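You operate a simulated robot arm through the tools that you are given. There is no shell and no other tool. Be economical: measure what you need, move in short steps, check, and stop when the job is done.

You run a simulated two-armed robot. Do the job below in one go: nothing can be reset, and whatever is moved stays where it is left.

JOB
Pick up the violet flashlight with one hand, pass it to the other hand and put it on the plate of the suction box. Put the ink pot labelled "V91" from the top of the far table on the counter before the right rack. Take the wipe pad and leave it on the counter before the right rack. Push the right spares door shut. Take the iron dish and leave it on the far half of the side table. Take the yellow patched tile from the counter right of the sink and leave it on the open counter at the end of the slat wall. Lift the black waste lid open. Any order will do.

It is judged by the outcome, as a careful person would: the job done as asked, and still so three seconds after it is handed in. It fails if anything else is knocked over, pushed out of place, dropped, spilled or broken. A push-on lid holds only when it is set on centred and level and pressed home; a screw cap is set on level and turned clockwise until tight.

ROBOT AND FRAMES
Two 7-joint arms with two-finger parallel grippers on one trunk, on a base that drives. Base frame: it is fixed to the floor where the robot stands at the start and does not move with it; the origin is under the middle of the robot, x ahead of it, y to its left, z up. Lengths are in mm, angles in rad, forces in N, time in s.
The left shoulder is at the start at [50, 161, 1148], the right one opposite. Places, roughly: black waste lid [7200, -3600, 400]; counter before the right rack [-1800, -1600, 900]; far half of the side table [1700, -2300, 800]; ink pot [500, 0, 1000]; iron dish (8x8x4 cm) [-1700, -1600, 900]; open counter at the end of the slat wall [2100, -4300, 900]; patched tile [5000, -4000, 1000]; plate of the suction box (13x14 cm) [2140, -4240, 940]; right spares door [-1800, -500, 1700]; violet flashlight [500, 250, 1000]; wipe pad (7x10x4 cm) [-1600, -200, 900]. Payload 3.43 kg a hand.
The TCP of each hand is the grasp point between the finger pads, 30 mm short of the fingertips. In the tool frame z runs along the fingers and y along their closing line. Largest opening 94 mm; finger width 28, thickness 10; the body of the gripper, 50 by 96 mm, starts 55 mm behind the TCP.
Orientation is that of the tool frame in the base frame, as [roll, pitch, yaw] about the fixed x, y, z axes, in that order (R = Rz(yaw) Ry(pitch) Rx(roll)). With the fingers straight down and closing along the base's y, the tool's x points along the base's -x, its y along +y and its z along -z.

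CONTROLS
- The arms move only by the tool step_arm. It takes "left_moves", "right_moves" or both (then of equal length, played together; a hand with none holds still); each is a list of rows, each an object of numbers (a shift or turn left out is 0, a gripper value left out holds the last): "x", "y", "z": the shift along the base's x, y, z in mm; "rx", "ry", "rz": the turn, a rotation vector about the base's x, y, z in rad; "gripper": the gripper command, from -1 (shut) to 1 (fully open), values between in proportion. In form: [{"x": .., "y": .., "z": .., "rx": .., "ry": .., "rz": .., "gripper": ..}, ...]. A call has 1 to 8 rows; each row shifts and turns the commanded pose from where the row before left it. A row lasts 0.2 s, in which the tool goes at most 50 mm and 0.15 rad; a call with a longer step from one row to the next is refused whole, and so is a gripper value outside its range. Where a pose cannot be reached the arm comes as near as it can. A force on the tool above 40 N (or 10 N above the force at the start of the call, whichever is more), or a blocked arm, ends the call early, and 0.2 s more pass. Each finger travels about 45 mm/s and halts on what it meets, pressing with about 34 N; the grip force reading is that of the motor and also rises with nothing between the fingers. The clock runs only during rows and for 0.2 s after the last one: add rows that do not move to give the fingers time. It gives the time, the measured TCP pose, the force on the tool (base axes), the opening and the grip force at its end, in the units of the frame above (readings bear some noise), with the torque about the TCP (base axes, N m) and any sound that the robot's microphone picked up.
- Cameras (640 x 400 px; columns grow to the right, rows downward): "scene" is now at [132.7, -1.4, 1293.3]; the picture's right is [-0.04, -1.00, 0.00], its down [-0.35, 0.01, -0.94] and it looks along [0.94, -0.04, -0.35] (base axes); focal length 270 px, centre (320, 200). "left" rides on the left gripper at [76, -14, -102] in its tool frame; the picture's right is [0.18, 0.98, 0.00], its down [-0.75, 0.14, -0.64] and it looks along [-0.63, 0.12, 0.77] (tool axes); focal length 243 px, centre (320, 200). "right" rides on the right gripper at [76, 14, -102] in its tool frame; the picture's right is [-0.18, 0.98, 0.00], its down [-0.75, -0.14, -0.64] and it looks along [-0.63, -0.12, 0.77] (tool axes); focal length 243 px, centre (320, 200). There is no depth. A picture from a camera that has moved, and an enlarged one, comes with that camera's place and axes in the base frame and with its lens.
- capture(camera): a new picture of that camera. The clock stands still meanwhile.
- slide_trunk(by): slides the trunk up (or, below 0, down) by that many mm; the arms and the scene camera ride with it, the base frame stays. It gives what a move gives, with no picture.
- base_move(legs): drives the robot by 1 to 6 legs, each [ahead, left, turn to the left] in mm, mm and rad, along the robot's own axes; the way and the turn of a leg run together, so that a leg with both is an arc; at most 1500 mm and 3.142 rad a leg. The arms and the cameras ride along, it lands a little off, and it stops where it bumps. It gives what a move gives.
- aim_head(pan, tilt): turns the head with the scene camera to pan (to the left, within 1.396 rad either way) and tilt (down, from -0.506 to 1.204), counted from straight ahead of the robot. It gives what a move gives.
- close_up(camera, box): a new picture of the part [left, top, right, bottom] of that camera's present view, enlarged. The clock stands still meanwhile.
- sign_off(): hands the job in; it is judged then, once.

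Work in short steps. Places have to be worked out from the pictures, the camera data and where the tool is seen: move nearer, look again, correct. Check each grasp and each placing, and mend what went wrong. You have 196 turns and 172 pictures in all, those below and enlarged ones among them. Open the grippers and draw the arms clear of the work before you hand the job in, unless the task says otherwise.

The tools are called after ">>>" as name(argument=value, ...) on one line, values as JSON. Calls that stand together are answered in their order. step_arm: Moves the arms, as the interface text tells. Its arguments: {"type":"object","properties":{"left_moves":{"type":"array","items":{"type":"object","properties":{"x":{"type":"number"},"y":{"type":"number"},"z":{"type":"number"},"rx":{"type":"number"},"ry":{"type":"number"},"rz":{"type":"number"},"gripper":{"type":"number"}}}},"right_moves":{"type":"array","items":{"type":"object","properties":{"x":{"type":"number"},"y":{"type":"number"},"z":{"type":"number"},"rx":{"type":"number"},"ry":{"type":"number"},"rz":{"type":"number"},"gripper":{"type":"number"}}}}},"required":[]} The other tools are called the same way: slide_trunk (by) slides the trunk up or down; base_move (legs) drives the base; aim_head (pan, tilt) turns the head that bears the scene camera; capture (camera) takes a picture; close_up (camera, box) takes an enlarged picture of a part of a camera's view; sign_off () hands the job in.

At the start:

```text
t: 0.0
left_ee_pos: [315.4, 145.4, 1196.9]
left_tool_rot: [-3.141, -0.003, 3.141]
left_force: [0.6, 0.0, -0.5]
left_moment: [0.0, -0.01, -0.01]
left_finger_gap: 94.1
left_finger_force: 0.0
right_ee_pos: [330.7, -102.4, 1164.8]
right_tool_rot: [-3.141, 0.001, 3.141]
right_force: [-0.8, -0.7, -0.4]
right_moment: [0.01, 0.02, 0.02]
right_finger_gap: 94.1
right_finger_force: 0.1
trunk travel left (down, up): [-175.0, 92.0]
robot x, y, heading: [5.3, -0.4, 0.0]
head pan, tilt: [-0.038, 0.354]
```

scene: 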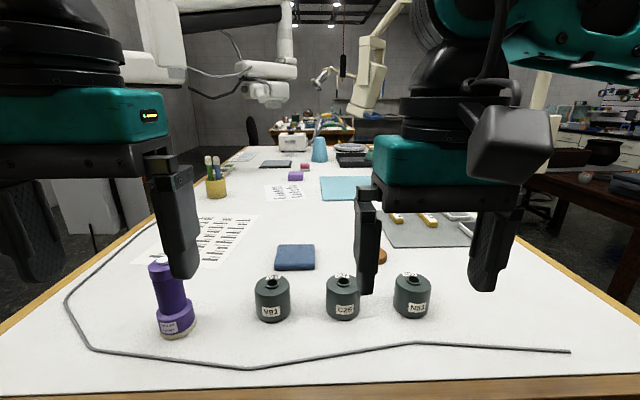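
right: 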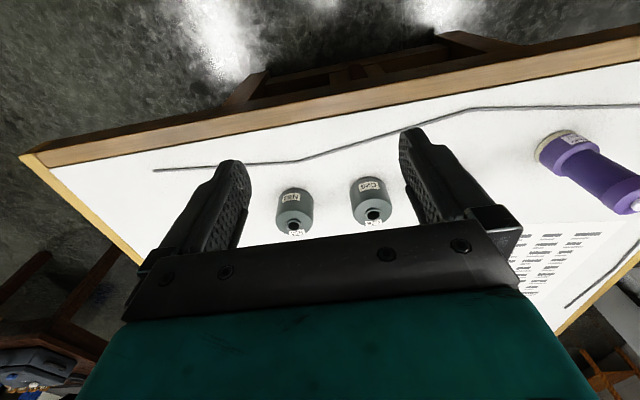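
left: 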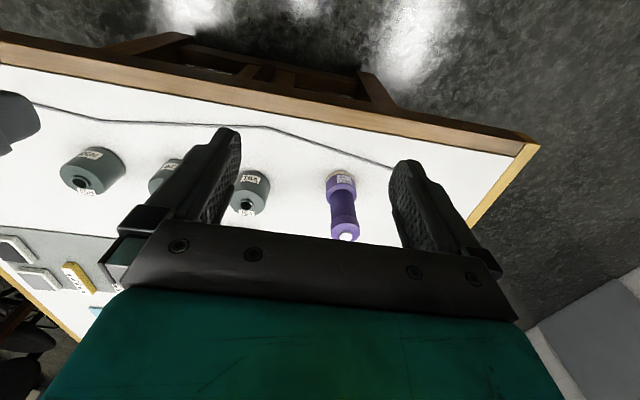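

The flashlight triangulates (scene + left camera) to about (480, 211) with the table top near z≈958; pot V91 is about (510, 65). I move the left hand above the pot to look again.

>>> step_arm(left_moves=[{"x": 40, "y": -16, "z": -10}, {"x": 40, "y": -16, "z": -10}, {"x": 40, "y": -16, "z": -10}, {"x": 40, "y": -16, "z": -10}, {"x": 30, "y": -16, "z": -10}, {}])

>>> capture(camera="left")

>>> capture(camera="scene")

```text
t: 1.4
left_ee_pos: [505.7, 65.4, 1147.2]
left_tool_rot: [3.14, 0.003, 3.139]
left_force: [-0.7, 0.2, -0.3]
left_moment: [-0.01, 0.03, -0.01]
left_finger_gap: 93.9
left_finger_force: 0.0
right_ee_pos: [330.8, -102.3, 1164.0]
right_tool_rot: [-3.14, 0.0, 3.141]
right_force: [0.7, -0.6, -0.2]
right_moment: [0.0, -0.03, -0.01]
right_finger_gap: 93.9
right_finger_force: 0.1
trunk travel left (down, up): [-175.0, 92.0]
robot x, y, heading: [2.9, 0.2, -0.001]
head pan, tilt: [-0.038, 0.354]
```

```text
168 pictures are left
camera left: at [429.7, 50.3, 1249.4], right [-0.18, 0.98, 0.0], down [0.75, 0.14, 0.64], along [0.63, 0.12, -0.77], focal length 243 px, centre (320, 200)
```

left: 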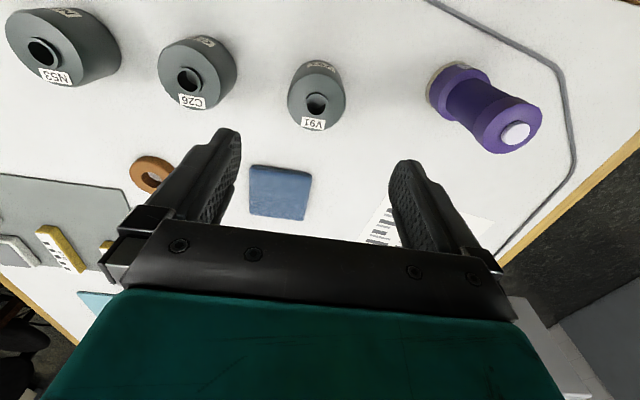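

```text
167 pictures are left
camera scene: at [132.6, -1.2, 1293.3], right [-0.04, -1.0, 0.0], down [-0.35, 0.01, -0.94], along [0.94, -0.04, -0.35], focal length 270 px, centre (320, 200)
```

scene: 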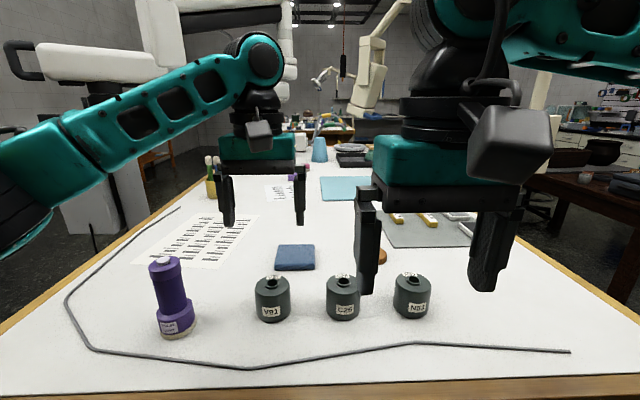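

The pot's opening sits at about (506, 61, 1017), almost under the hand. I descend over it and close the gripper.

>>> step_arm(left_moves=[{"y": -4, "z": -40}, {"z": -40}, {"z": -35}, {"z": -30}, {}, {}])

>>> capture(camera="left")

>>> capture(camera="scene")

```text
t: 2.8
left_ee_pos: [504.6, 62.5, 1000.7]
left_tool_rot: [-3.141, 0.001, 3.141]
left_force: [0.1, 0.9, -0.9]
left_moment: [0.0, 0.02, -0.01]
left_finger_gap: 93.8
left_finger_force: 0.2
right_ee_pos: [330.6, -104.4, 1164.2]
right_tool_rot: [3.141, 0.001, -3.14]
right_force: [-0.5, 0.5, 0.4]
right_moment: [-0.02, 0.04, -0.03]
right_finger_gap: 94.0
right_finger_force: 0.0
trunk travel left (down, up): [-175.0, 92.0]
robot x, y, heading: [-0.0, -3.4, 0.001]
head pan, tilt: [-0.038, 0.354]
```

```text
166 pictures are left
camera left: at [428.8, 47.2, 1103.6], right [-0.18, 0.98, 0.0], down [0.75, 0.14, 0.64], along [0.63, 0.12, -0.77], focal length 243 px, centre (320, 200)
```

left: 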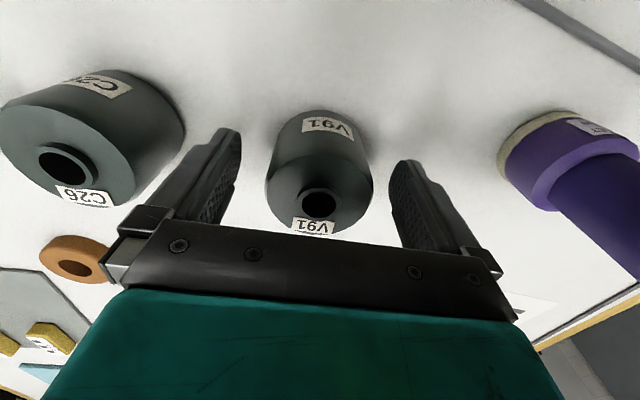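

```text
165 pictures are left
camera scene: at [132.7, -1.4, 1293.3], right [-0.04, -1.0, 0.0], down [-0.35, 0.01, -0.94], along [0.94, -0.04, -0.35], focal length 270 px, centre (320, 200)
```

scene: 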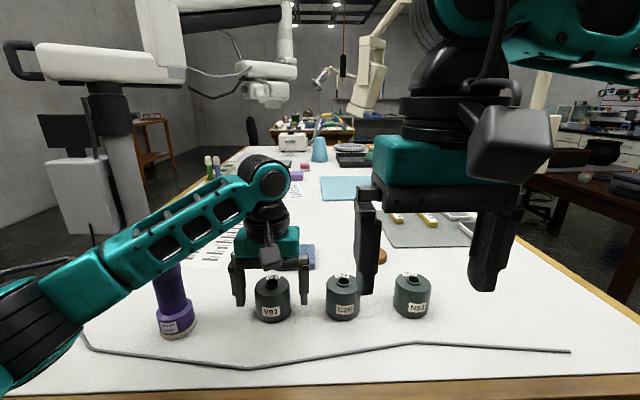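

The pot sits centred between the fingers, so I close on it.

>>> step_arm(left_moves=[{"gripper": -1}, {}, {}, {}, {}, {}])

>>> step_arm(left_moves=[{"z": 20}, {"z": 40}, {"z": 40}, {"z": 40}, {}])

>>> capture(camera="left")

```text
t: 4.2
left_ee_pos: [505.2, 62.0, 1001.5]
left_tool_rot: [-3.14, -0.003, -3.141]
left_force: [0.6, -0.3, 0.1]
left_moment: [0.06, -0.02, -0.03]
left_finger_gap: 61.7
left_finger_force: 33.8
right_ee_pos: [330.6, -102.9, 1163.6]
right_tool_rot: [3.141, -0.002, 3.141]
right_force: [-0.3, -0.7, 0.2]
right_moment: [0.01, 0.01, 0.0]
right_finger_gap: 94.0
right_finger_force: 0.1
trunk travel left (down, up): [-175.0, 92.0]
robot x, y, heading: [-0.2, 1.6, 0.0]
head pan, tilt: [-0.038, 0.354]
```

```text
t: 5.4
left_ee_pos: [505.0, 62.5, 1142.2]
left_tool_rot: [-3.141, -0.002, 3.141]
left_force: [-0.9, 0.5, -1.4]
left_moment: [0.01, 0.02, 0.01]
left_finger_gap: 61.5
left_finger_force: 34.2
right_ee_pos: [329.7, -103.5, 1164.2]
right_tool_rot: [3.141, 0.001, 3.141]
right_force: [0.0, 0.2, 0.0]
right_moment: [-0.01, 0.0, 0.01]
right_finger_gap: 93.9
right_finger_force: 0.0
trunk travel left (down, up): [-175.0, 92.0]
robot x, y, heading: [1.5, 3.0, 0.003]
head pan, tilt: [-0.038, 0.354]
```

```text
164 pictures are left
camera left: at [429.7, 47.7, 1243.9], right [-0.18, 0.98, 0.0], down [0.75, 0.14, 0.64], along [0.63, 0.12, -0.77], focal length 243 px, centre (320, 200)
```

left: 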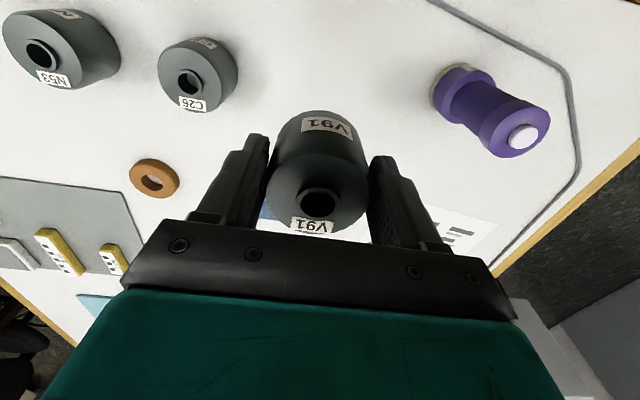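

V91 is held (gap 61.5). I draw the left hand in and look to both sides before driving.

>>> step_arm(left_moves=[{"x": -45, "y": 14}, {"x": -45, "y": 14}, {"x": -45, "y": 14}, {"x": -45, "y": 14}, {"x": -20, "y": 14}, {}])

>>> aim_head(pan=-1.39, tilt=0.3)

>>> capture(camera="scene")

>>> aim_head(pan=1.39, tilt=0.3)

>>> capture(camera="scene")

```text
t: 6.8
left_ee_pos: [303.2, 131.5, 1139.9]
left_tool_rot: [-3.14, 0.0, -3.141]
left_force: [-0.4, 0.0, -0.4]
left_moment: [-0.01, 0.02, 0.03]
left_finger_gap: 61.6
left_finger_force: 34.4
right_ee_pos: [330.9, -105.0, 1164.2]
right_tool_rot: [-3.141, -0.001, 3.142]
right_force: [0.3, -0.5, 0.7]
right_moment: [0.01, 0.03, 0.01]
right_finger_gap: 94.0
right_finger_force: 0.1
trunk travel left (down, up): [-175.0, 92.0]
robot x, y, heading: [-0.1, -1.9, 0.0]
head pan, tilt: [-0.038, 0.354]
```

```text
t: 8.3
left_ee_pos: [306.4, 130.9, 1140.6]
left_tool_rot: [3.141, 0.0, 3.14]
left_force: [-0.2, 0.1, -1.0]
left_moment: [-0.04, 0.01, 0.0]
left_finger_gap: 61.5
left_finger_force: 34.3
right_ee_pos: [331.1, -102.8, 1164.0]
right_tool_rot: [-3.141, -0.001, 3.14]
right_force: [0.2, -0.2, -0.2]
right_moment: [0.03, -0.01, -0.01]
right_finger_gap: 93.9
right_finger_force: 0.0
trunk travel left (down, up): [-175.0, 92.0]
robot x, y, heading: [-1.2, -0.6, -0.003]
head pan, tilt: [-1.389, 0.3]
```

```text
163 pictures are left
camera scene: at [56.7, -89.7, 1298.3], right [-0.98, -0.18, 0.0], down [-0.05, 0.29, -0.96], along [0.17, -0.94, -0.3], focal length 270 px, centre (320, 200)
```

scene: 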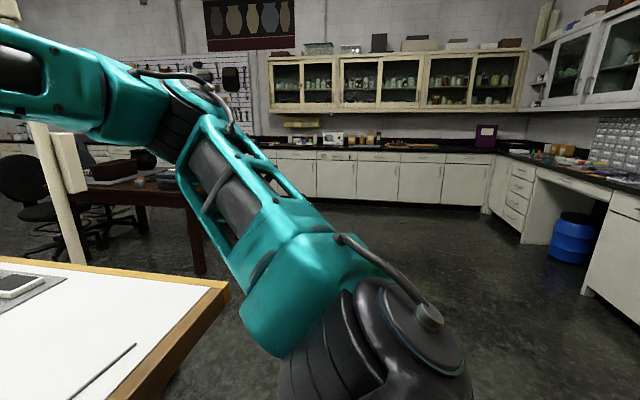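

```text
t: 10.8
left_ee_pos: [305.5, 132.0, 1140.3]
left_tool_rot: [3.141, -0.002, -3.141]
left_force: [-0.6, 0.2, -1.4]
left_moment: [0.02, 0.02, 0.03]
left_finger_gap: 61.7
left_finger_force: 33.5
right_ee_pos: [330.9, -103.0, 1163.8]
right_tool_rot: [3.141, 0.001, 3.14]
right_force: [-0.8, 0.2, -0.1]
right_moment: [-0.02, -0.01, -0.02]
right_finger_gap: 94.0
right_finger_force: 0.0
trunk travel left (down, up): [-175.0, 92.0]
robot x, y, heading: [-1.3, -1.8, 0.001]
head pan, tilt: [1.389, 0.3]
```

```text
162 pictures are left
camera scene: at [56.7, 94.0, 1298.3], right [0.98, -0.18, 0.0], down [-0.05, -0.29, -0.96], along [0.17, 0.94, -0.3], focal length 270 px, centre (320, 200)
```

scene: 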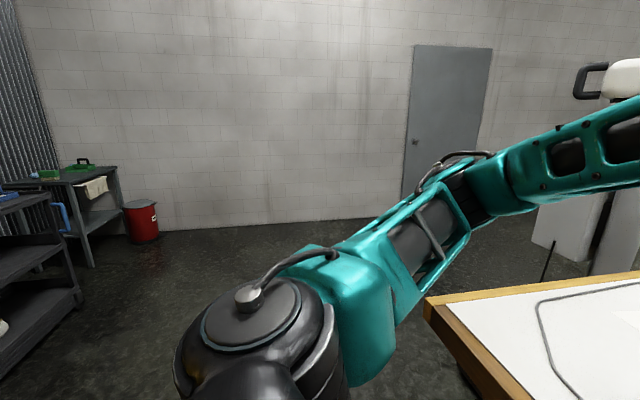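

Free floor behind. I back off 300 mm and turn round to face the rear counter, then look.

>>> base_move(legs=[[-300, 0, 0], [0, 0, -1.57], [0, 0, -1.57]])

>>> aim_head(pan=0, tilt=0.2)

>>> capture(camera="scene")

>>> aim_head(pan=0.8, tilt=0.2)

>>> capture(camera="scene")

```text
t: 20.4
left_ee_pos: [-599.6, -139.3, 1140.8]
left_tool_rot: [-3.141, -0.002, 0.025]
left_force: [0.1, -0.3, -1.4]
left_moment: [0.02, -0.02, 0.01]
left_finger_gap: 61.3
left_finger_force: 34.2
right_ee_pos: [-631.4, 95.7, 1164.8]
right_tool_rot: [3.14, 0.0, 0.025]
right_force: [-0.3, -0.5, 0.3]
right_moment: [-0.03, 0.03, 0.0]
right_finger_gap: 94.2
right_finger_force: 0.0
trunk travel left (down, up): [-175.0, 92.0]
robot x, y, heading: [-300.4, -1.2, -3.115]
head pan, tilt: [1.389, 0.3]
```

```text
t: 21.9
left_ee_pos: [-599.7, -140.2, 1140.9]
left_tool_rot: [-3.141, -0.002, 0.026]
left_force: [0.7, -0.8, -2.0]
left_moment: [-0.03, 0.0, -0.03]
left_finger_gap: 61.6
left_finger_force: 33.6
right_ee_pos: [-631.9, 95.0, 1165.2]
right_tool_rot: [3.141, 0.0, 0.024]
right_force: [-0.5, 0.1, -0.1]
right_moment: [0.02, 0.02, 0.02]
right_finger_gap: 93.7
right_finger_force: 0.1
trunk travel left (down, up): [-175.0, 92.0]
robot x, y, heading: [-295.6, -0.0, -3.119]
head pan, tilt: [0.0, 0.201]
```

```text
161 pictures are left
camera scene: at [-431.5, -1.6, 1307.6], right [-0.02, 1.0, 0.0], down [0.2, 0.0, -0.98], along [-0.98, -0.02, -0.2], focal length 270 px, centre (320, 200)
```

scene: 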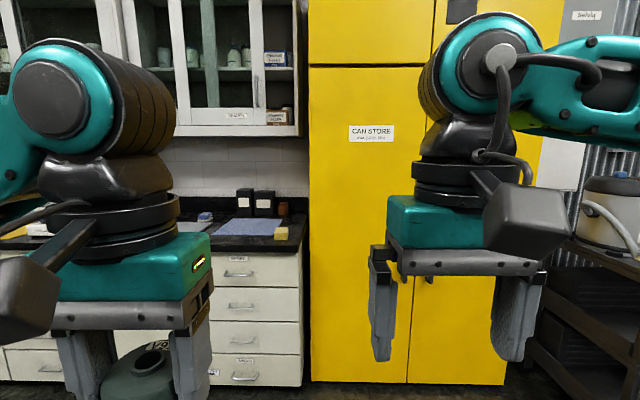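

```text
t: 23.1
left_ee_pos: [-599.9, -139.2, 1140.1]
left_tool_rot: [-3.141, -0.001, 0.024]
left_force: [-0.3, -0.4, -1.1]
left_moment: [0.0, -0.01, 0.01]
left_finger_gap: 61.4
left_finger_force: 34.0
right_ee_pos: [-631.1, 95.8, 1164.2]
right_tool_rot: [-3.142, -0.001, 0.025]
right_force: [0.4, 0.1, 0.7]
right_moment: [0.01, 0.0, 0.04]
right_finger_gap: 93.9
right_finger_force: 0.0
trunk travel left (down, up): [-175.0, 92.0]
robot x, y, heading: [-297.1, -0.8, -3.115]
head pan, tilt: [0.799, 0.201]
```

```text
160 pictures are left
camera scene: at [-401.8, -67.5, 1307.6], right [-0.73, 0.68, 0.0], down [0.14, 0.15, -0.98], along [-0.67, -0.72, -0.2], focal length 270 px, centre (320, 200)
```

scene: 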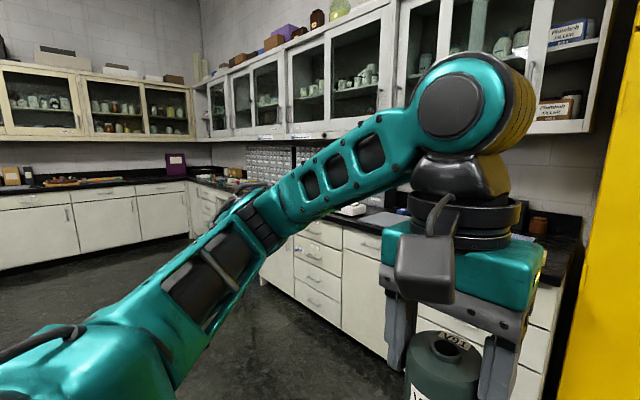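

The yellow sponge at about (-1560, -197) fits the wipe pad. I drive left along the counter toward the right rack and look there.

>>> base_move(legs=[[300, 1490, -0.026], [150, 0, 0]])

>>> aim_head(pan=0, tilt=0.35)

>>> capture(camera="scene")

>>> aim_head(pan=-0.6, tilt=0.1)

>>> capture(camera="scene")

```text
refused: leg 1 is longer than a leg can be; nothing moved
```

```text
t: 24.2
left_ee_pos: [-599.6, -139.6, 1139.3]
left_tool_rot: [3.14, 0.0, 0.025]
left_force: [0.6, 0.0, -1.6]
left_moment: [0.0, -0.03, 0.0]
left_finger_gap: 61.5
left_finger_force: 34.3
right_ee_pos: [-631.4, 94.7, 1164.6]
right_tool_rot: [-3.142, 0.002, 0.025]
right_force: [-0.4, 0.2, -0.2]
right_moment: [-0.01, 0.0, -0.03]
right_finger_gap: 94.3
right_finger_force: 0.0
trunk travel left (down, up): [-175.0, 92.0]
robot x, y, heading: [-301.8, -3.7, -3.118]
head pan, tilt: [0.0, 0.351]
```

```text
159 pictures are left
camera scene: at [-431.4, -1.6, 1293.6], right [-0.02, 1.0, 0.0], down [0.34, 0.01, -0.94], along [-0.94, -0.02, -0.34], focal length 270 px, centre (320, 200)
```

scene: 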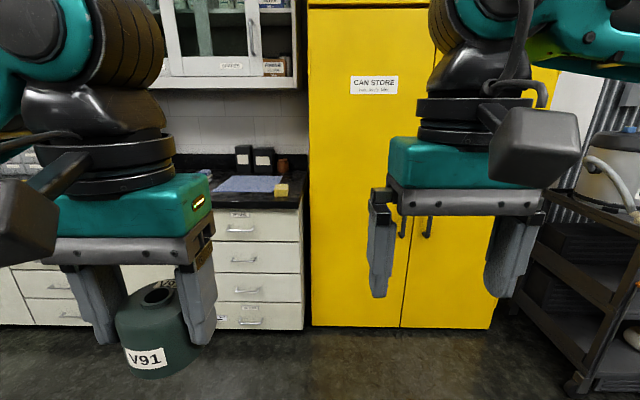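

```text
t: 25.2
left_ee_pos: [-599.7, -139.5, 1140.3]
left_tool_rot: [3.141, -0.002, 0.024]
left_force: [-0.6, 0.2, -1.7]
left_moment: [0.01, -0.04, 0.02]
left_finger_gap: 61.4
left_finger_force: 34.5
right_ee_pos: [-631.0, 95.2, 1165.2]
right_tool_rot: [3.141, 0.0, 0.024]
right_force: [-0.4, -0.3, 0.5]
right_moment: [-0.04, 0.0, 0.01]
right_finger_gap: 94.1
right_finger_force: 0.0
trunk travel left (down, up): [-175.0, 92.0]
robot x, y, heading: [-297.8, -0.5, -3.115]
head pan, tilt: [-0.6, 0.099]
```

```text
158 pictures are left
camera scene: at [-415.6, 50.8, 1316.9], right [0.54, 0.84, 0.0], down [0.08, -0.05, -0.99], along [-0.83, 0.54, -0.1], focal length 270 px, centre (320, 200)
```

scene: 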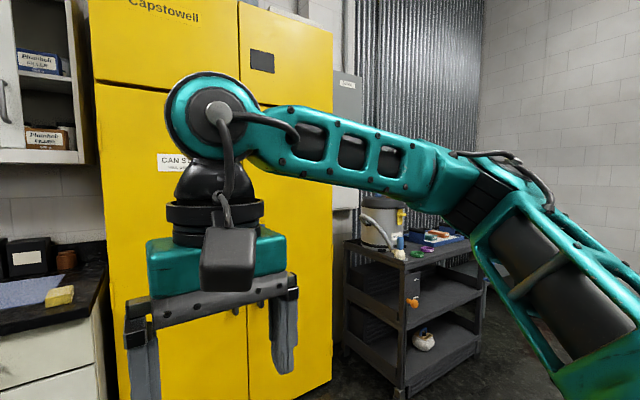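

The leg was too long; I shorten it.

>>> base_move(legs=[[0, 1450, -0.026], [450, 0, 0]])

>>> aim_head(pan=0, tilt=0.3)

>>> capture(camera="scene")

>>> aim_head(pan=-0.7, tilt=0.0)

>>> capture(camera="scene")

```text
t: 34.7
left_ee_pos: [-1024.0, -1597.0, 1141.3]
left_tool_rot: [-3.14, -0.002, 0.015]
left_force: [0.7, 0.1, -1.4]
left_moment: [0.0, 0.01, -0.05]
left_finger_gap: 60.8
left_finger_force: 33.3
right_ee_pos: [-1052.6, -1362.0, 1164.0]
right_tool_rot: [3.141, -0.001, 0.014]
right_force: [-0.4, -0.2, -0.2]
right_moment: [-0.02, -0.01, 0.0]
right_finger_gap: 94.0
right_finger_force: 0.0
trunk travel left (down, up): [-175.0, 92.0]
robot x, y, heading: [-723.9, -1462.1, -3.13]
head pan, tilt: [-0.6, 0.099]
```

```text
t: 35.7
left_ee_pos: [-1022.6, -1597.0, 1141.3]
left_tool_rot: [3.14, -0.002, 0.012]
left_force: [-1.0, -0.2, -1.9]
left_moment: [0.01, -0.02, 0.0]
left_finger_gap: 61.2
left_finger_force: 34.0
right_ee_pos: [-1053.0, -1361.4, 1163.7]
right_tool_rot: [3.141, 0.0, 0.014]
right_force: [0.7, 0.2, -0.5]
right_moment: [0.01, -0.02, 0.01]
right_finger_gap: 94.1
right_finger_force: 0.0
trunk travel left (down, up): [-175.0, 92.0]
robot x, y, heading: [-717.4, -1462.7, -3.13]
head pan, tilt: [0.0, 0.3]
```

```text
157 pictures are left
camera scene: at [-853.6, -1460.5, 1298.3], right [-0.01, 1.0, 0.0], down [0.3, 0.0, -0.96], along [-0.96, -0.01, -0.3], focal length 270 px, centre (320, 200)
```

scene: 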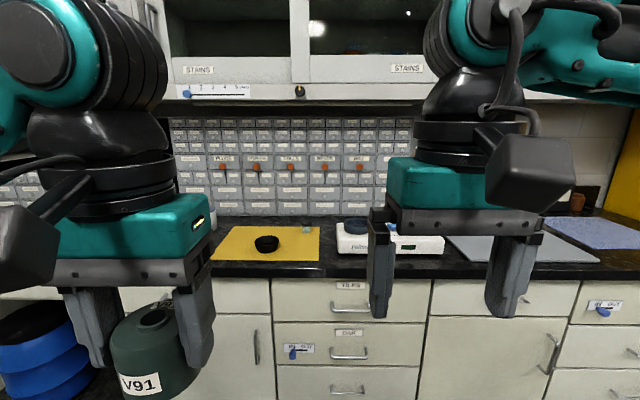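

```text
t: 36.8
left_ee_pos: [-1022.7, -1597.4, 1141.4]
left_tool_rot: [3.14, -0.003, 0.013]
left_force: [-0.1, 0.1, -1.9]
left_moment: [-0.04, -0.04, -0.02]
left_finger_gap: 61.0
left_finger_force: 34.1
right_ee_pos: [-1051.8, -1362.8, 1164.2]
right_tool_rot: [3.14, -0.001, 0.014]
right_force: [-0.4, 0.0, -0.3]
right_moment: [0.01, 0.0, -0.01]
right_finger_gap: 94.2
right_finger_force: 0.1
trunk travel left (down, up): [-175.0, 92.0]
robot x, y, heading: [-718.6, -1457.7, -3.13]
head pan, tilt: [-0.7, 0.0]
```

```text
156 pictures are left
camera scene: at [-830.0, -1402.4, 1326.0], right [0.63, 0.77, 0.0], down [0.0, 0.0, -1.0], along [-0.77, 0.63, 0.0], focal length 270 px, centre (320, 200)
```

scene: 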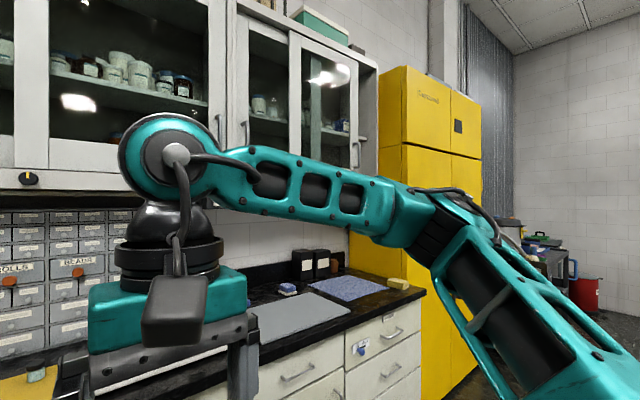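

The iron dish is on the yellow mat at about (-1650, -1645). I look further left and zoom in on the rack area.

>>> aim_head(pan=0.9, tilt=0.2)

>>> capture(camera="scene")

>>> aim_head(pan=0.0, tilt=0.2)

>>> close_up(camera="scene", box=[160, 120, 480, 320])

```text
t: 38.5
left_ee_pos: [-1022.6, -1595.3, 1141.0]
left_tool_rot: [3.141, -0.001, 0.015]
left_force: [0.2, 0.7, -1.0]
left_moment: [0.0, -0.04, 0.01]
left_finger_gap: 61.1
left_finger_force: 34.0
right_ee_pos: [-1053.2, -1363.0, 1164.5]
right_tool_rot: [3.14, 0.0, 0.015]
right_force: [0.3, 0.6, -0.1]
right_moment: [0.03, 0.01, -0.02]
right_finger_gap: 93.8
right_finger_force: 0.1
trunk travel left (down, up): [-175.0, 92.0]
robot x, y, heading: [-720.1, -1460.5, -3.126]
head pan, tilt: [0.901, 0.201]
```

```text
155 pictures are left
camera scene: at [-817.2, -1533.1, 1307.6], right [-0.79, 0.61, 0.0], down [0.12, 0.16, -0.98], along [-0.6, -0.78, -0.2], focal length 270 px, centre (320, 200)
```

scene: 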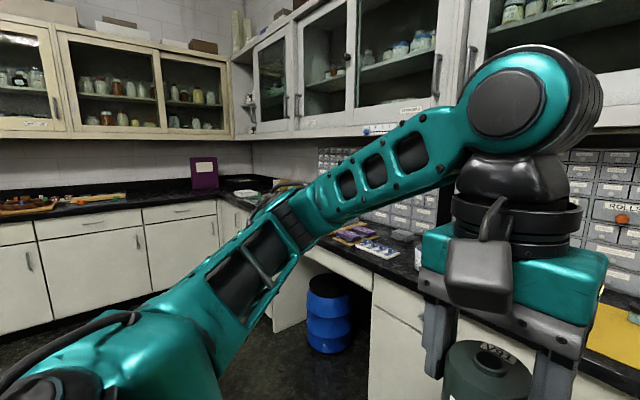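

```text
t: 39.7
left_ee_pos: [-1023.6, -1595.8, 1140.9]
left_tool_rot: [3.141, 0.0, 0.014]
left_force: [-0.5, 0.1, -1.4]
left_moment: [0.02, -0.01, -0.01]
left_finger_gap: 61.2
left_finger_force: 34.1
right_ee_pos: [-1053.5, -1362.6, 1163.7]
right_tool_rot: [3.141, -0.002, 0.014]
right_force: [0.7, 0.4, -0.1]
right_moment: [0.0, -0.01, -0.01]
right_finger_gap: 94.0
right_finger_force: 0.1
trunk travel left (down, up): [-175.0, 92.0]
robot x, y, heading: [-721.0, -1459.8, -3.129]
head pan, tilt: [0.0, 0.201]
```

```text
2.00 times, centred on (320, 220) of scene
camera zoom: at [-853.5, -1460.7, 1307.6], right [-0.02, 1.0, 0.0], down [0.2, 0.0, -0.98], along [-0.98, -0.01, -0.2], focal length 539 px, centre (320, 160)
```

zoom: 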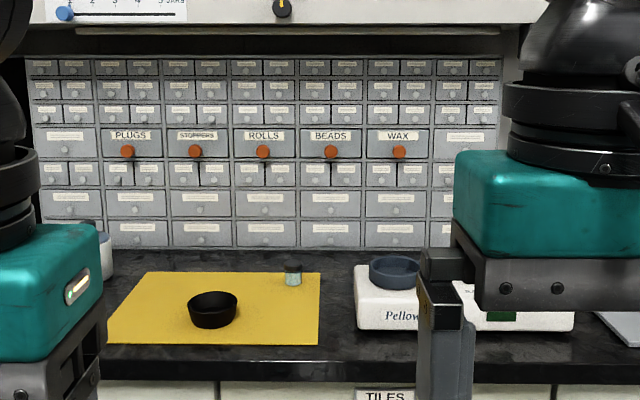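

The right rack spans y≈-1090…-2095, with the dish on a mat before it. I drive nearer and left to view the bare counter left of the mat.

>>> base_move(legs=[[250, 230, -0.013]])

>>> aim_head(pan=0.15, tilt=0.5)

>>> capture(camera="scene")

>>> capture(camera="left")

```text
t: 41.9
left_ee_pos: [-1271.6, -1824.1, 1141.4]
left_tool_rot: [-3.141, -0.001, 0.004]
left_force: [0.0, -0.3, -0.5]
left_moment: [0.01, -0.02, -0.02]
left_finger_gap: 60.8
left_finger_force: 34.2
right_ee_pos: [-1297.8, -1588.2, 1163.5]
right_tool_rot: [-3.141, -0.001, 0.003]
right_force: [-0.8, 0.2, -0.1]
right_moment: [0.04, 0.0, 0.03]
right_finger_gap: 94.3
right_finger_force: 0.1
trunk travel left (down, up): [-175.0, 92.0]
robot x, y, heading: [-966.5, -1689.9, -3.136]
head pan, tilt: [0.0, 0.201]
```

```text
t: 42.7
left_ee_pos: [-1270.9, -1823.1, 1139.8]
left_tool_rot: [3.14, -0.001, 0.005]
left_force: [-0.2, 0.2, -1.1]
left_moment: [0.0, -0.06, -0.01]
left_finger_gap: 60.9
left_finger_force: 34.6
right_ee_pos: [-1298.1, -1589.9, 1164.2]
right_tool_rot: [3.14, 0.0, 0.004]
right_force: [-0.6, -0.3, 0.8]
right_moment: [-0.03, -0.01, 0.02]
right_finger_gap: 94.2
right_finger_force: 0.0
trunk travel left (down, up): [-175.0, 92.0]
robot x, y, heading: [-962.8, -1690.0, -3.14]
head pan, tilt: [0.15, 0.499]
```

```text
153 pictures are left
camera scene: at [-1097.6, -1703.3, 1279.9], right [-0.15, 0.99, 0.0], down [0.47, 0.07, -0.88], along [-0.87, -0.13, -0.48], focal length 270 px, centre (320, 200)
```

scene: 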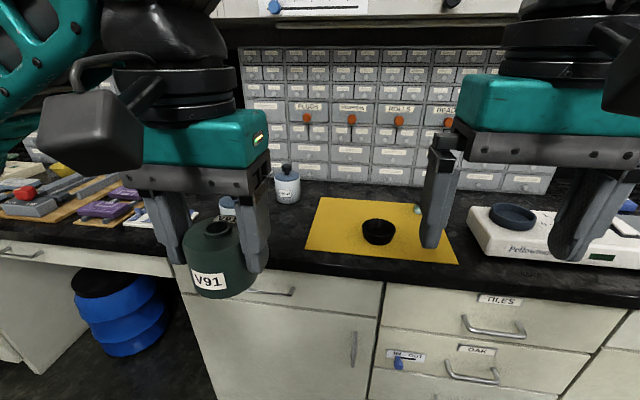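

```text
152 pictures are left
camera left: at [-1195.3, -1809.5, 1243.0], right [0.19, -0.98, 0.0], down [-0.75, -0.14, 0.64], along [-0.63, -0.12, -0.77], focal length 243 px, centre (320, 200)
```

left: 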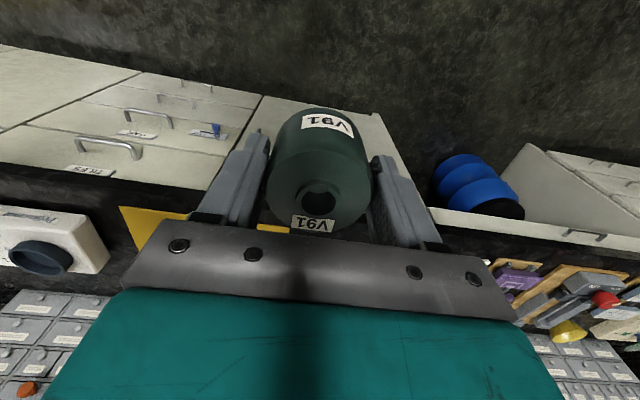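

Bare counter lies left of the mat (mat edge y≈-1810, jar near (-1790,-1905)). I drive 110 mm closer and extend the pot over about (-1705,-1868), keeping high.

>>> base_move(legs=[[110, 0, 0]])

>>> step_arm(left_moves=[{"x": -42, "y": -6}, {"x": -42, "y": -6}, {"x": -42, "y": -6}, {"x": -42, "y": -6}, {"x": -42, "y": -6}, {"x": -42, "y": -6}, {"x": -42, "y": -6}, {}])

>>> capture(camera="scene")

>>> capture(camera="left")

```text
t: 43.9
left_ee_pos: [-1381.5, -1825.3, 1140.2]
left_tool_rot: [3.139, -0.001, 0.004]
left_force: [-1.2, 1.3, -0.8]
left_moment: [-0.03, -0.03, 0.02]
left_finger_gap: 61.2
left_finger_force: 34.1
right_ee_pos: [-1408.9, -1588.7, 1163.9]
right_tool_rot: [-3.14, 0.0, 0.004]
right_force: [-0.3, 0.1, -0.7]
right_moment: [0.01, -0.03, -0.03]
right_finger_gap: 94.2
right_finger_force: 0.1
trunk travel left (down, up): [-175.0, 92.0]
robot x, y, heading: [-1076.5, -1690.5, -3.137]
head pan, tilt: [0.15, 0.499]
```

```text
t: 45.7
left_ee_pos: [-1675.9, -1867.7, 1139.5]
left_tool_rot: [3.14, 0.001, 0.002]
left_force: [0.0, 0.2, -1.3]
left_moment: [0.01, -0.02, -0.02]
left_finger_gap: 61.5
left_finger_force: 34.0
right_ee_pos: [-1408.4, -1590.8, 1164.4]
right_tool_rot: [3.141, -0.001, 0.003]
right_force: [0.1, 0.5, 0.1]
right_moment: [0.02, 0.0, 0.02]
right_finger_gap: 94.3
right_finger_force: 0.0
trunk travel left (down, up): [-175.0, 92.0]
robot x, y, heading: [-1075.8, -1690.4, -3.136]
head pan, tilt: [0.15, 0.499]
```

```text
151 pictures are left
camera scene: at [-1207.5, -1704.2, 1279.9], right [-0.15, 0.99, 0.0], down [0.47, 0.07, -0.88], along [-0.87, -0.13, -0.48], focal length 270 px, centre (320, 200)
```

scene: 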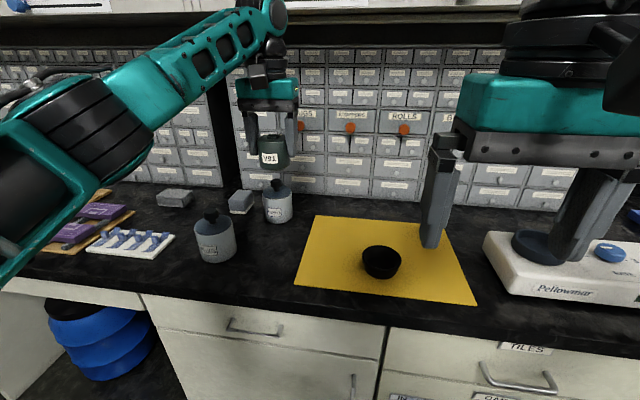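

```text
150 pictures are left
camera left: at [-1599.2, -1853.1, 1242.4], right [0.19, -0.98, 0.0], down [-0.75, -0.14, 0.64], along [-0.63, -0.12, -0.77], focal length 243 px, centre (320, 200)
```

left: 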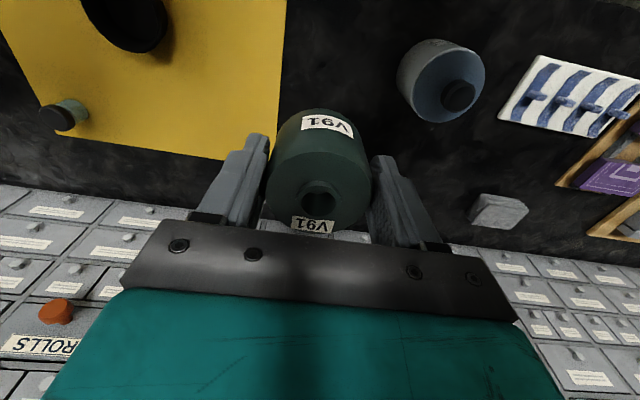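

Pot hangs over the bare strip; jar1 ≈(-1640,-2005), jar2 ≈(-1798,-1906). I go to (-1703,-1862) and lower it most of the way.

>>> step_arm(left_moves=[{"x": -27, "y": 6}, {"z": -40}, {"z": -40}, {"z": -40}, {"z": -40}, {"z": -30}, {}])

>>> capture(camera="scene")

>>> capture(camera="left")

```text
t: 47.3
left_ee_pos: [-1696.6, -1865.4, 947.5]
left_tool_rot: [3.14, -0.001, 0.004]
left_force: [0.7, 0.2, -1.1]
left_moment: [0.04, -0.03, 0.01]
left_finger_gap: 61.0
left_finger_force: 34.4
left hand out of reach, approached as far as the arm can: row 1
right_ee_pos: [-1408.8, -1589.8, 1163.8]
right_tool_rot: [-3.141, -0.001, 0.003]
right_force: [0.0, -0.5, 0.4]
right_moment: [0.01, 0.02, -0.01]
right_finger_gap: 94.1
right_finger_force: 0.0
trunk travel left (down, up): [-175.0, 92.0]
robot x, y, heading: [-1077.7, -1690.0, -3.136]
head pan, tilt: [0.15, 0.499]
```

```text
149 pictures are left
camera scene: at [-1207.6, -1703.8, 1279.9], right [-0.15, 0.99, 0.0], down [0.47, 0.07, -0.88], along [-0.87, -0.13, -0.48], focal length 270 px, centre (320, 200)
```

scene: 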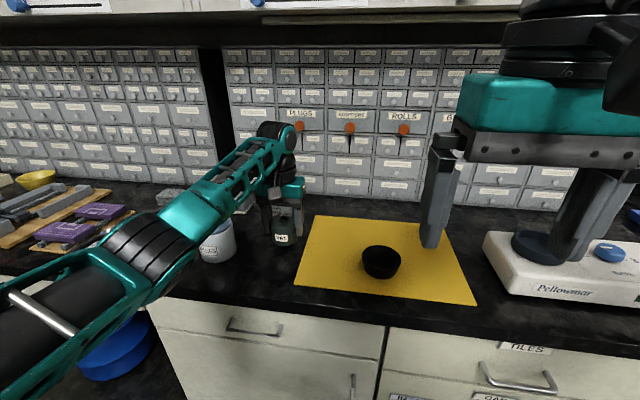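

```text
148 pictures are left
camera left: at [-1618.3, -1850.1, 1050.9], right [0.19, -0.98, 0.0], down [-0.75, -0.14, 0.64], along [-0.63, -0.12, -0.77], focal length 243 px, centre (320, 200)
```

left: 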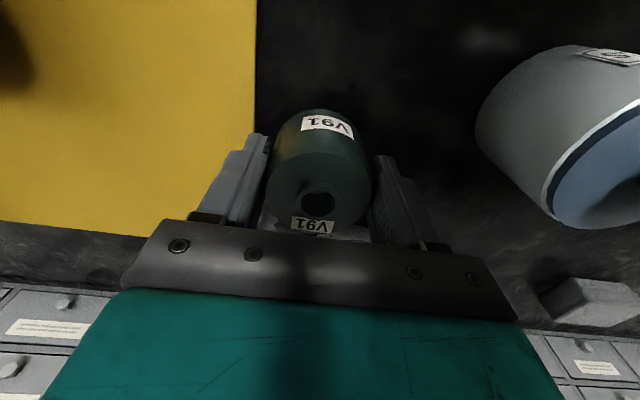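

The spot is clear. I lower slowly to contact.

>>> step_arm(left_moves=[{"z": -4}, {"z": -4}, {"z": -4}, {"z": -4}, {"z": -3}, {"z": -3}, {"z": -3}, {"z": -3}])

```text
t: 49.1
left_ee_pos: [-1696.5, -1863.6, 929.8]
left_tool_rot: [3.141, 0.016, 0.006]
left_force: [-2.6, -7.6, 35.7]
left_moment: [-0.12, 0.37, 0.07]
left_finger_gap: 61.1
left_finger_force: 33.5
right_ee_pos: [-1406.9, -1589.7, 1166.4]
right_tool_rot: [3.141, 0.004, 0.004]
right_force: [0.0, 1.1, -0.1]
right_moment: [0.01, -0.03, -0.02]
right_finger_gap: 94.0
right_finger_force: 0.2
trunk travel left (down, up): [-175.0, 92.0]
robot x, y, heading: [-1076.3, -1690.7, -3.141]
head pan, tilt: [0.15, 0.499]
```

Contact at TCP z≈930 (counter ≈887). I relieve the pressing, open and lift off.

>>> step_arm(left_moves=[{"z": 9}, {}, {"gripper": 1}, {}, {}, {}, {}])

>>> step_arm(left_moves=[{"z": 20}, {"z": 45}, {"z": 45}, {"z": 45}, {"z": 45}, {}])

>>> capture(camera="scene")

```text
t: 50.7
left_ee_pos: [-1694.9, -1862.8, 930.5]
left_tool_rot: [3.139, 0.0, 0.003]
left_force: [-0.5, -0.6, 0.2]
left_moment: [0.01, 0.0, -0.01]
left_finger_gap: 94.3
left_finger_force: 0.0
right_ee_pos: [-1407.7, -1589.7, 1163.8]
right_tool_rot: [-3.14, 0.0, 0.004]
right_force: [0.6, -1.1, -0.9]
right_moment: [-0.03, 0.02, -0.01]
right_finger_gap: 93.9
right_finger_force: 0.0
trunk travel left (down, up): [-175.0, 92.0]
robot x, y, heading: [-1078.5, -1691.4, -3.138]
head pan, tilt: [0.15, 0.499]
```

```text
t: 52.1
left_ee_pos: [-1696.2, -1866.3, 1130.4]
left_tool_rot: [3.139, -0.001, 0.003]
left_force: [0.2, -0.4, -0.4]
left_moment: [0.02, 0.03, 0.01]
left_finger_gap: 93.9
left_finger_force: 0.0
right_ee_pos: [-1409.4, -1590.2, 1163.3]
right_tool_rot: [3.141, 0.001, 0.004]
right_force: [0.2, 0.0, -0.2]
right_moment: [0.03, 0.02, 0.0]
right_finger_gap: 94.1
right_finger_force: 0.1
trunk travel left (down, up): [-175.0, 92.0]
robot x, y, heading: [-1079.0, -1693.1, -3.137]
head pan, tilt: [0.15, 0.499]
```

```text
147 pictures are left
camera scene: at [-1207.9, -1704.1, 1279.8], right [-0.15, 0.99, 0.0], down [0.47, 0.07, -0.88], along [-0.87, -0.13, -0.48], focal length 270 px, centre (320, 200)
```

scene: 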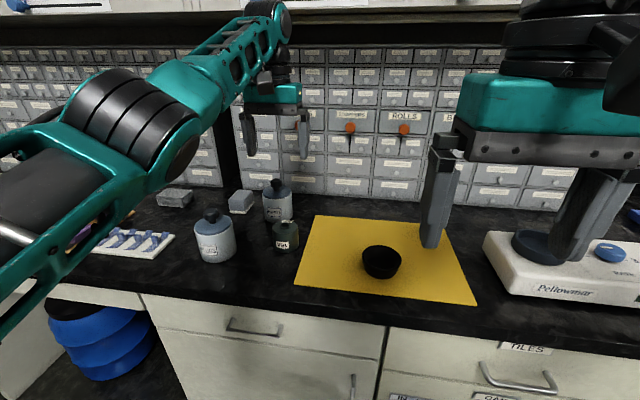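

V91 stands upright on the counter. I retract the left arm, back off and drive toward the wipe pad.

>>> step_arm(left_moves=[{"x": 45, "y": 5}, {"x": 45, "y": 5}, {"x": 45, "y": 5}, {"x": 45, "y": 5}, {"x": 45, "y": 5}, {"x": 45, "y": 5}, {"x": 40, "y": 5}, {}])

>>> base_move(legs=[[-250, 0, 0], [0, -1300, -0.005]])

>>> aim_head(pan=0, tilt=-0.1)

>>> capture(camera="scene")

>>> aim_head(pan=-0.1, tilt=0.45)

>>> capture(camera="scene")

```text
t: 53.9
left_ee_pos: [-1696.1, -1864.8, 1130.1]
left_tool_rot: [3.14, 0.001, 0.003]
left_force: [0.3, -0.3, 0.0]
left_moment: [-0.03, 0.0, 0.02]
left_finger_gap: 94.2
left_finger_force: 0.0
left hand out of reach, approached as far as the arm can: row 1, 2, 3, 4, 5, 6, 7
right_ee_pos: [-1410.1, -1589.5, 1162.7]
right_tool_rot: [3.141, -0.001, 0.003]
right_force: [0.1, 0.5, -0.3]
right_moment: [0.02, 0.01, -0.02]
right_finger_gap: 94.0
right_finger_force: 0.0
trunk travel left (down, up): [-175.0, 92.0]
robot x, y, heading: [-1079.6, -1689.2, -3.134]
head pan, tilt: [0.15, 0.499]
```

```text
t: 61.8
left_ee_pos: [-1449.2, -559.8, 1131.0]
left_tool_rot: [3.139, 0.001, 0.0]
left_force: [-1.0, 0.8, -0.8]
left_moment: [0.0, -0.02, 0.01]
left_finger_gap: 93.9
left_finger_force: 0.1
right_ee_pos: [-1160.2, -285.2, 1164.0]
right_tool_rot: [3.141, 0.0, 0.0]
right_force: [0.0, 0.4, 0.5]
right_moment: [0.0, -0.02, 0.02]
right_finger_gap: 94.1
right_finger_force: 0.1
trunk travel left (down, up): [-175.0, 92.0]
robot x, y, heading: [-827.0, -390.7, 3.143]
head pan, tilt: [0.15, 0.499]
```

```text
t: 62.8
left_ee_pos: [-1449.8, -560.3, 1129.8]
left_tool_rot: [3.14, -0.002, -0.002]
left_force: [0.4, 0.5, -0.7]
left_moment: [-0.01, -0.01, 0.01]
left_finger_gap: 93.9
left_finger_force: 0.0
right_ee_pos: [-1160.8, -285.1, 1165.2]
right_tool_rot: [-3.141, -0.001, 0.0]
right_force: [0.3, 0.0, 0.1]
right_moment: [-0.01, -0.02, 0.0]
right_finger_gap: 93.9
right_finger_force: 0.0
trunk travel left (down, up): [-175.0, 92.0]
robot x, y, heading: [-832.4, -391.4, 3.139]
head pan, tilt: [0.0, -0.099]
```

```text
146 pictures are left
camera scene: at [-957.7, -386.8, 1334.8], right [0.0, 1.0, 0.0], down [-0.1, 0.0, -1.0], along [-1.0, 0.0, 0.1], focal length 270 px, centre (320, 200)
```

scene: 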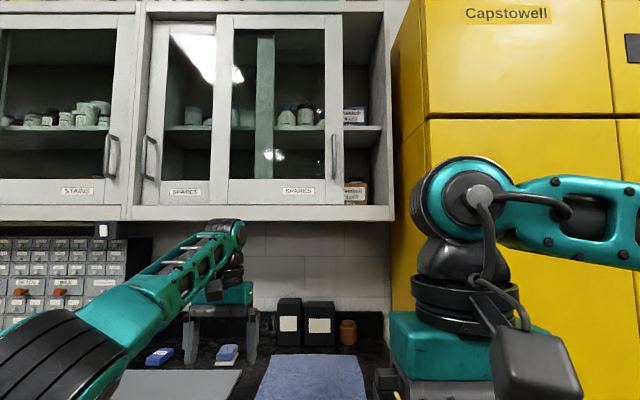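

```text
t: 63.8
left_ee_pos: [-1449.5, -560.4, 1130.1]
left_tool_rot: [3.14, -0.001, 0.0]
left_force: [0.2, -0.7, 0.1]
left_moment: [-0.03, 0.05, 0.01]
left_finger_gap: 93.9
left_finger_force: 0.0
right_ee_pos: [-1160.5, -285.9, 1164.7]
right_tool_rot: [3.14, 0.0, -0.001]
right_force: [-0.1, 0.3, -0.5]
right_moment: [0.02, -0.02, 0.0]
right_finger_gap: 94.1
right_finger_force: 0.2
trunk travel left (down, up): [-175.0, 92.0]
robot x, y, heading: [-826.4, -390.3, 3.143]
head pan, tilt: [-0.099, 0.45]
```

```text
145 pictures are left
camera scene: at [-962.0, -377.7, 1284.4], right [0.1, 0.99, 0.0], down [0.43, -0.04, -0.9], along [-0.9, 0.09, -0.43], focal length 270 px, centre (320, 200)
```

scene: 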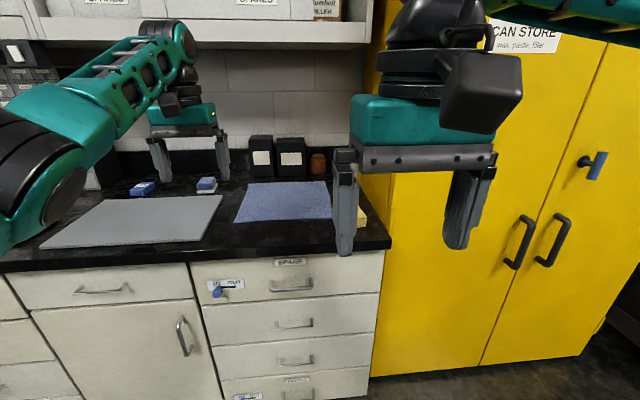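

The spares door is a sliding door standing ~60–150 mm open at its right; it must be slid toward +y. First I free the left arm, which didn't retract.

>>> step_arm(left_moves=[{"x": 20, "z": -10}, {"x": 30, "z": -10}, {"x": 40}, {"x": 40}, {"x": 40}, {}])

>>> capture(camera="left")

```text
t: 65.2
left_ee_pos: [-1278.5, -558.9, 1112.1]
left_tool_rot: [3.14, -0.003, 0.0]
left_force: [0.8, 0.2, -0.5]
left_moment: [0.02, 0.04, -0.01]
left_finger_gap: 94.1
left_finger_force: 0.0
left hand out of reach, approached as far as the arm can: row 1
right_ee_pos: [-1161.4, -285.3, 1163.8]
right_tool_rot: [3.141, -0.001, 0.001]
right_force: [0.5, 0.6, -0.2]
right_moment: [-0.04, -0.01, -0.02]
right_finger_gap: 93.9
right_finger_force: 0.1
trunk travel left (down, up): [-175.0, 92.0]
robot x, y, heading: [-830.6, -387.0, 3.141]
head pan, tilt: [-0.099, 0.45]
```

```text
144 pictures are left
camera left: at [-1202.1, -545.2, 1214.1], right [0.18, -0.98, 0.0], down [-0.75, -0.14, 0.64], along [-0.63, -0.12, -0.77], focal length 243 px, centre (320, 200)
```

left: 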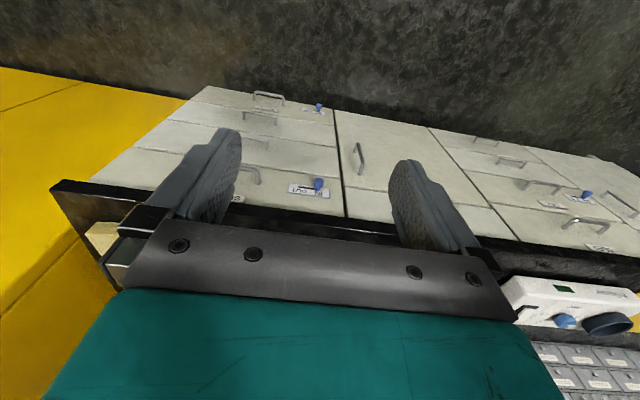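

Left arm is free. I look closer at the door handle and gap.

>>> aim_head(pan=0, tilt=-0.3)

>>> close_up(camera="scene", box=[120, 80, 440, 280])

```text
t: 66.3
left_ee_pos: [-1279.7, -559.0, 1111.2]
left_tool_rot: [3.139, -0.002, 0.0]
left_force: [0.5, -0.6, -0.4]
left_moment: [0.01, 0.0, -0.01]
left_finger_gap: 93.9
left_finger_force: 0.1
right_ee_pos: [-1161.7, -286.1, 1164.7]
right_tool_rot: [3.141, 0.001, -0.001]
right_force: [-0.2, 0.8, -0.4]
right_moment: [-0.01, 0.01, -0.01]
right_finger_gap: 93.9
right_finger_force: 0.1
trunk travel left (down, up): [-175.0, 92.0]
robot x, y, heading: [-827.8, -386.9, 3.141]
head pan, tilt: [0.0, -0.3]
```

```text
2.00 times, centred on (280, 180) of scene
camera zoom: at [-949.2, -386.8, 1351.5], right [0.0, 1.0, 0.0], down [-0.29, 0.0, -0.96], along [-0.96, 0.0, 0.29], focal length 539 px, centre (400, 240)
```

zoom: 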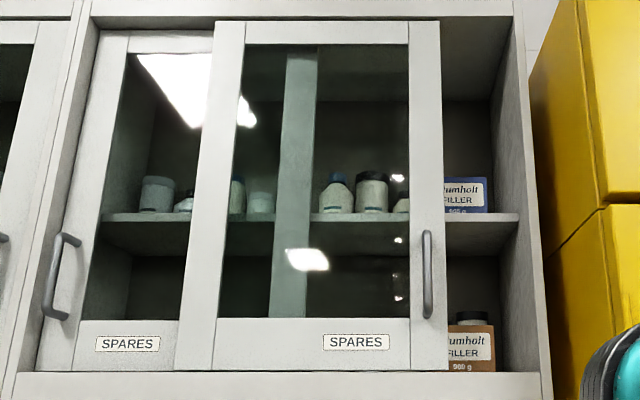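

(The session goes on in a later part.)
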